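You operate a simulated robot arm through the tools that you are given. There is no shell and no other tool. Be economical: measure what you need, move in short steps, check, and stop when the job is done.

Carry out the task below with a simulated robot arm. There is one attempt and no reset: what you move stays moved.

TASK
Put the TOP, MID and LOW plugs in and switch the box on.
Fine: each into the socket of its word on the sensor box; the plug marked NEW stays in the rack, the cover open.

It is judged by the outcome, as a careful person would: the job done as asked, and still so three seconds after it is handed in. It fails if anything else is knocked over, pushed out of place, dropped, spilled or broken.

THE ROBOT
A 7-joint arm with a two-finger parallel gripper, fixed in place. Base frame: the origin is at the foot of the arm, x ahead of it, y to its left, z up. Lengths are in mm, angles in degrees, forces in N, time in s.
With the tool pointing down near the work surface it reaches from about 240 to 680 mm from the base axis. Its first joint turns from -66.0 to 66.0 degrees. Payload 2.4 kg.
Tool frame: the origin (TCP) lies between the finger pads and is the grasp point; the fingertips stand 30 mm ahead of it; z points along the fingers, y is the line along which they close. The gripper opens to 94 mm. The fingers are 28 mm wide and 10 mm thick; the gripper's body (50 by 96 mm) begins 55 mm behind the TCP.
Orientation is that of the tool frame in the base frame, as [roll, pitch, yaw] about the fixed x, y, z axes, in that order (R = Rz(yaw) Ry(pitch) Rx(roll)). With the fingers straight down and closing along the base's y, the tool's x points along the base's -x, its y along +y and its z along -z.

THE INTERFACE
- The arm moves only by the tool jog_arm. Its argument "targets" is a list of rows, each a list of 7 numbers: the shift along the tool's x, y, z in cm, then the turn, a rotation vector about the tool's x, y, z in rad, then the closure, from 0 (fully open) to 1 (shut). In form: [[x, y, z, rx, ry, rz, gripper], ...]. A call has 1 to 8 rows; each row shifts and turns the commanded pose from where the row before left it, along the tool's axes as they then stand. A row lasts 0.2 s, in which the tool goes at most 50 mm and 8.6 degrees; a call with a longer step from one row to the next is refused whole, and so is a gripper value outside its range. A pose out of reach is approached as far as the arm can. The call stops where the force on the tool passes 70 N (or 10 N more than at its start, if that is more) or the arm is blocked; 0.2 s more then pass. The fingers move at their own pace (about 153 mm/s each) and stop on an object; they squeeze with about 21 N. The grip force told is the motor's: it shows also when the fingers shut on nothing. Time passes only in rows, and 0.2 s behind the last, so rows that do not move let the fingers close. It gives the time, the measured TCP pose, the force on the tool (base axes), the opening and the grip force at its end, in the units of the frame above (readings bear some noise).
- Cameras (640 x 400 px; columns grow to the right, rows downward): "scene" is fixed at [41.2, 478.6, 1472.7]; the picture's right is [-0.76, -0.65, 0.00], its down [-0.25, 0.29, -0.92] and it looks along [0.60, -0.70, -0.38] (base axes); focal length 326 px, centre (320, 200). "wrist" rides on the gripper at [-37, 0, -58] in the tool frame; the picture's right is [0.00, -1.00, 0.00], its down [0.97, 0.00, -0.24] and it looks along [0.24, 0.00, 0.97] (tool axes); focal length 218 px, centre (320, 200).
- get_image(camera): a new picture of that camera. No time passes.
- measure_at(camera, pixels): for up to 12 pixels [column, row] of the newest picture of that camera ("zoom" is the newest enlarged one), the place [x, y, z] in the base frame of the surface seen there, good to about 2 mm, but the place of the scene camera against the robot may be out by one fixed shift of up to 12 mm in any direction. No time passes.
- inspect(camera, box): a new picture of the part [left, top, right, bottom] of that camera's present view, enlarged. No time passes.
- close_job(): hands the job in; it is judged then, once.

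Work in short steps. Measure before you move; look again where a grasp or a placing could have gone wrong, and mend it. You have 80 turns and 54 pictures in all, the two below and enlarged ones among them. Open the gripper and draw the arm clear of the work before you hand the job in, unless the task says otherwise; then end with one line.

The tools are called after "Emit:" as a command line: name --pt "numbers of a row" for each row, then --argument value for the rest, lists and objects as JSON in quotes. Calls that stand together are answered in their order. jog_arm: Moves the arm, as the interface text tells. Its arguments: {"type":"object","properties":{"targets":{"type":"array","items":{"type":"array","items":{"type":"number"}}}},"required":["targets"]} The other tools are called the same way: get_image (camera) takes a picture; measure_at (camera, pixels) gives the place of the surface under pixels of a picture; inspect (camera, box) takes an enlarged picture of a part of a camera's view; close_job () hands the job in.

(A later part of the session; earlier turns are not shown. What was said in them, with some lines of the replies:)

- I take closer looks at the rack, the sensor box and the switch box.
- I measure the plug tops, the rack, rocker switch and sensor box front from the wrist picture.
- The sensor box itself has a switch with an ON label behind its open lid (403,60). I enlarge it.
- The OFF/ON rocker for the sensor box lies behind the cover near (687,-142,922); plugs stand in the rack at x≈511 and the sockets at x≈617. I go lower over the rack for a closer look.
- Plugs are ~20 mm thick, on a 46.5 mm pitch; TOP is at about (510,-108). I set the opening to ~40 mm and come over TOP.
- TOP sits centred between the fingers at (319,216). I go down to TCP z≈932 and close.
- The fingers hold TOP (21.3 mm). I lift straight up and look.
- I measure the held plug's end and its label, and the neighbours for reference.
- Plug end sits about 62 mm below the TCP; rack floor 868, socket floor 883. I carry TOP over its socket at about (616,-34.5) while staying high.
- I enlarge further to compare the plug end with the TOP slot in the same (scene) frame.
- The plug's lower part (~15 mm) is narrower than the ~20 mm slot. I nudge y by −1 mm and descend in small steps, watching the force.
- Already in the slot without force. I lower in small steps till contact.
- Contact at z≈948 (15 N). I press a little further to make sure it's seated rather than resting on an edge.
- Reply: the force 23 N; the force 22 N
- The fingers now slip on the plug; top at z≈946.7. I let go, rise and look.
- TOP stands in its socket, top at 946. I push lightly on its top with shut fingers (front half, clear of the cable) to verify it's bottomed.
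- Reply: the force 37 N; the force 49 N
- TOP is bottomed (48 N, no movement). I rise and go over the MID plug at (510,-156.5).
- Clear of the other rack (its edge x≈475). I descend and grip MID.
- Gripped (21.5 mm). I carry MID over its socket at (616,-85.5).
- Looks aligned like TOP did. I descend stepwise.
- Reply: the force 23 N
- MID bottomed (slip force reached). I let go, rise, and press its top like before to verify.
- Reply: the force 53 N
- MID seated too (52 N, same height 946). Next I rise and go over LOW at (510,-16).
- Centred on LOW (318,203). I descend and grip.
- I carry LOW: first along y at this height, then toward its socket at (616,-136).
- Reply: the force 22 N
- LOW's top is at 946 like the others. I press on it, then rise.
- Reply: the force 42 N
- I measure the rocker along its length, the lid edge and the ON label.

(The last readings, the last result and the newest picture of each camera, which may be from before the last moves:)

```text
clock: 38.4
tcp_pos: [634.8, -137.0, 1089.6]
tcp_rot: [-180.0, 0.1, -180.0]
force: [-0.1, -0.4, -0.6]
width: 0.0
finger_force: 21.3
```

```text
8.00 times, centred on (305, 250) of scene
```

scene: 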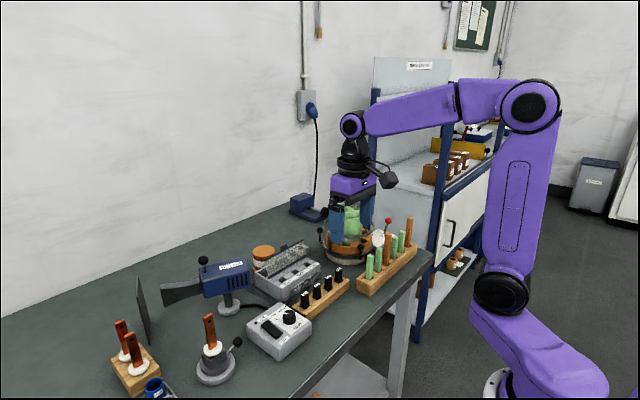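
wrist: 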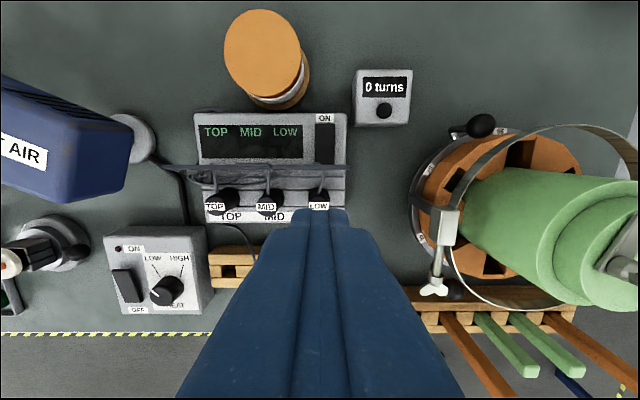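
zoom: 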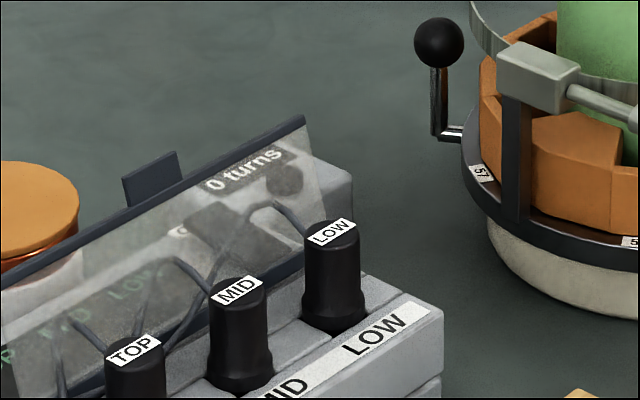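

Rocker: x≈656–692, y≈-142.5, ON end (far) raised to 923. I tilt the shut fingers 8.6° outward and come over the ON end, behind the cover's top edge (656, z 971).

Emit:
jog_arm --pt "0 0 0 0 -0.15 0 1" --pt "-3.25 -0.55 0 0 0 0 1" --pt "0 0 4 0 0 0 1" --pt "0 0 4 0 0 0 1" --pt "0 0 0 0 0 0 1"

Emit:
get_image --camera "wrist"

Emit:
inspect --camera "scene" --box '[260, 190, 372, 270]'

```text
clock: 39.6
tcp_pos: [678.1, -141.9, 1016.6]
tcp_rot: [-180.0, 8.6, 180.0]
force: [-0.2, -0.1, 0.6]
width: 0.0
finger_force: 21.5
```

```text
15 pictures are left
```

wrist: 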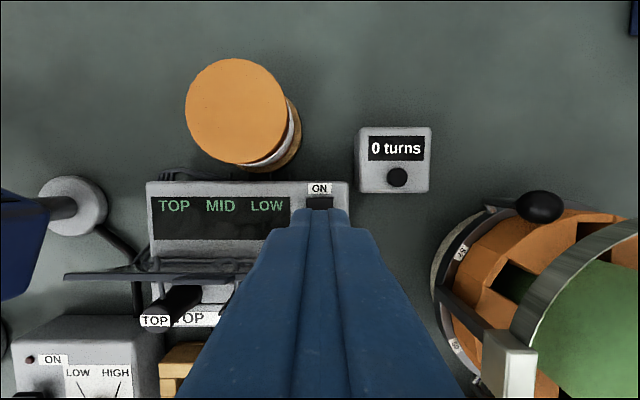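

```text
5.00 times, centred on (316, 230) of scene
```

zoom: 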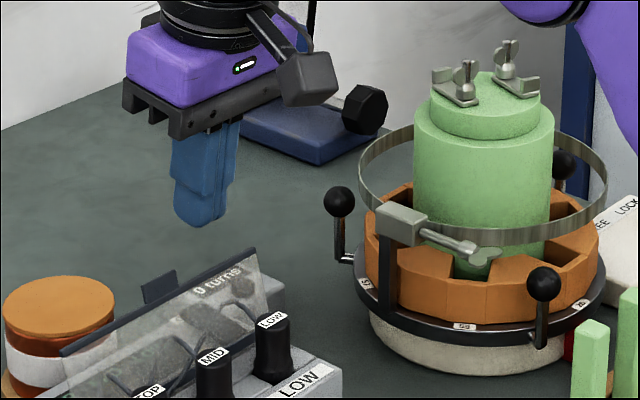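

Reach is good. I check the height of the nearby handle and descend to just above the rocker.

Emit:
measure_at --camera "wrist" --pixels '[[540, 205], [520, 207], [397, 177], [440, 240], [510, 350]]'

Emit:
jog_arm --pt "0.4 0 3 0 0 0 1" --pt "0 0 2 0 0 0 1" --pt "0 0 0.7 0 0 0 1" --pt "0 0 0 0 0 0 1"

Emit:
get_image --camera "wrist"

```text
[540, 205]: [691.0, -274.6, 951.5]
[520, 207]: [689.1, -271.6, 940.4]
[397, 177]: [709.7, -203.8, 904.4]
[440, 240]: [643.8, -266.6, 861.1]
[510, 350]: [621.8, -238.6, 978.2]
```

```text
clock: 40.6
tcp_pos: [683.5, -142.1, 959.1]
tcp_rot: [180.0, 8.6, 179.9]
force: [-0.1, -0.3, -0.6]
width: 0.0
finger_force: 21.1
```

```text
13 pictures are left
```

wrist: 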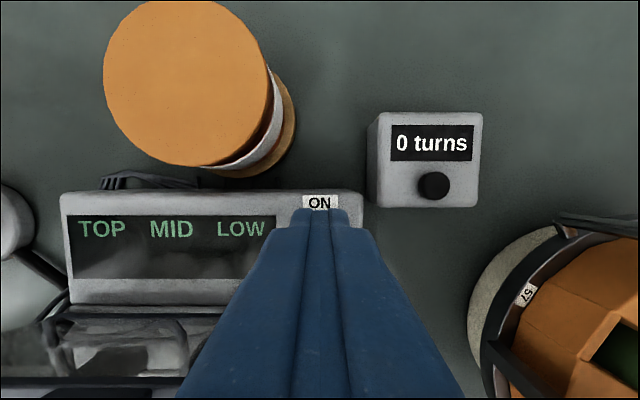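

The fingertips sit over the ON end (320,205). I press down in small steps.

Emit:
jog_arm --pt "0 0 0.4 0 0 0 1" --pt "0 0 0.3 0 0 0 1" --pt "0 0 0.3 0 0 0 1" --pt "0 0 0 0 0 0 1"

```text
clock: 41.6
tcp_pos: [686.5, -141.5, 950.4]
tcp_rot: [180.0, 8.8, 180.0]
force: [2.6, -0.7, 5.0]
width: 0.0
finger_force: 20.7
```

Emit:
jog_arm --pt "0 0 0.3 0 0 0 1" --pt "0 0 0.2 0 0 0 1" --pt "0 0 0 0 0 0 1"

Emit:
get_image --camera "wrist"

```text
clock: 42.4
tcp_pos: [686.6, -141.7, 950.3]
tcp_rot: [-179.9, 9.2, -180.0]
force: [-14.0, 2.5, 43.8]
width: 0.3
finger_force: 21.3
```

```text
12 pictures are left
```

wrist: 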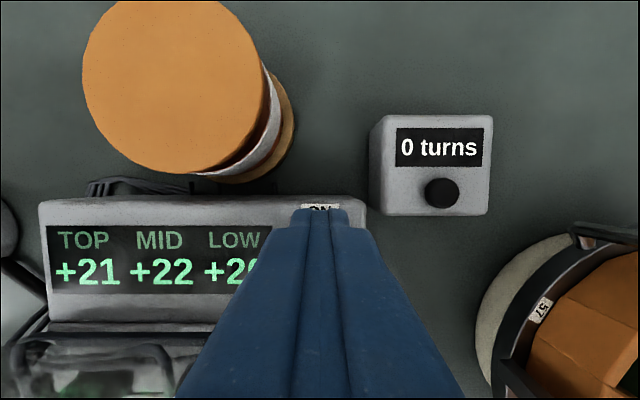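

The display has come on with readings for all three (+21, +22, +2x). I retreat upward along the tool axis, then back, and open.

Emit:
jog_arm --pt "0 0 -2 0 0 0 1" --pt "0 0 -4 0 0 0 1" --pt "0 0 -4.5 0 0 0 1" --pt "0 0 -4 0 0 0 1" --pt "0 0 0 0 0.15 0 1" --pt "4 0 -2 0 0 0 0.5" --pt "4 0 -2 0 0 0 0" --pt "0 0 0 0 0 0 0"

Emit:
get_image --camera "wrist"

Emit:
get_image --camera "scene"

Emit:
inspect --camera "wrist" --box '[220, 60, 460, 220]'

```text
clock: 44.2
tcp_pos: [576.7, -139.1, 1125.9]
tcp_rot: [179.9, 0.0, -180.0]
force: [-0.9, 0.1, -0.2]
width: 93.7
finger_force: 0.1
out of reach, approached as far as the arm can: row 5
```

```text
11 pictures are left
```

wrist: 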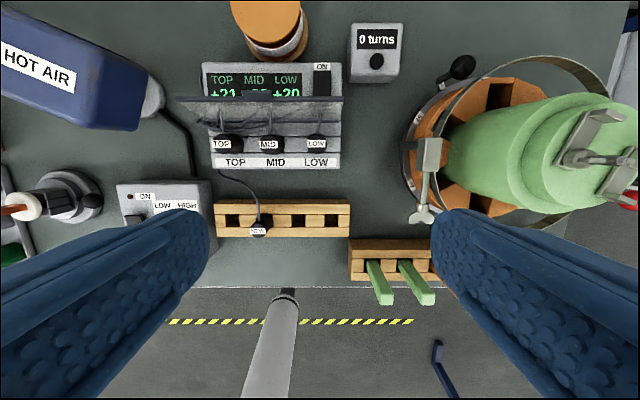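

```text
10 pictures are left
```

scene: 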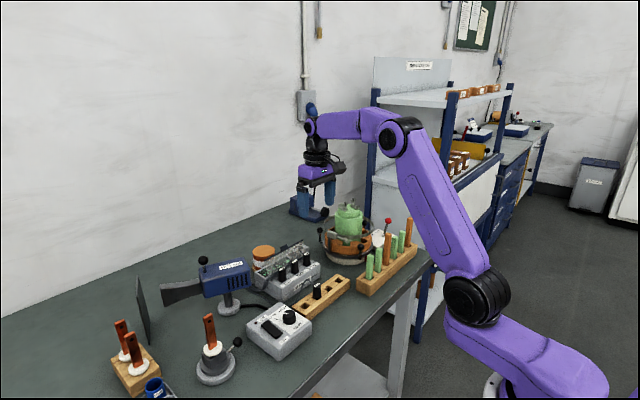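

```text
2.50 times, centred on (340, 140) of wrist
```

zoom: 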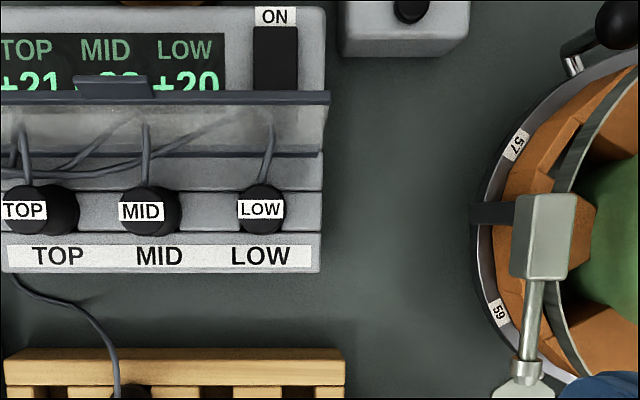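

All three plugs are in, the display is on, the cover is open and NEW is still in the rack. The gripper is open and clear, so I hand in.

Emit:
close_job

```text
The job is handed in.
```

The TOP, MID and LOW plugs are each in their own socket and the sensor box is on, with its display showing readings for all three; NEW is still in the rack and the cover is open.
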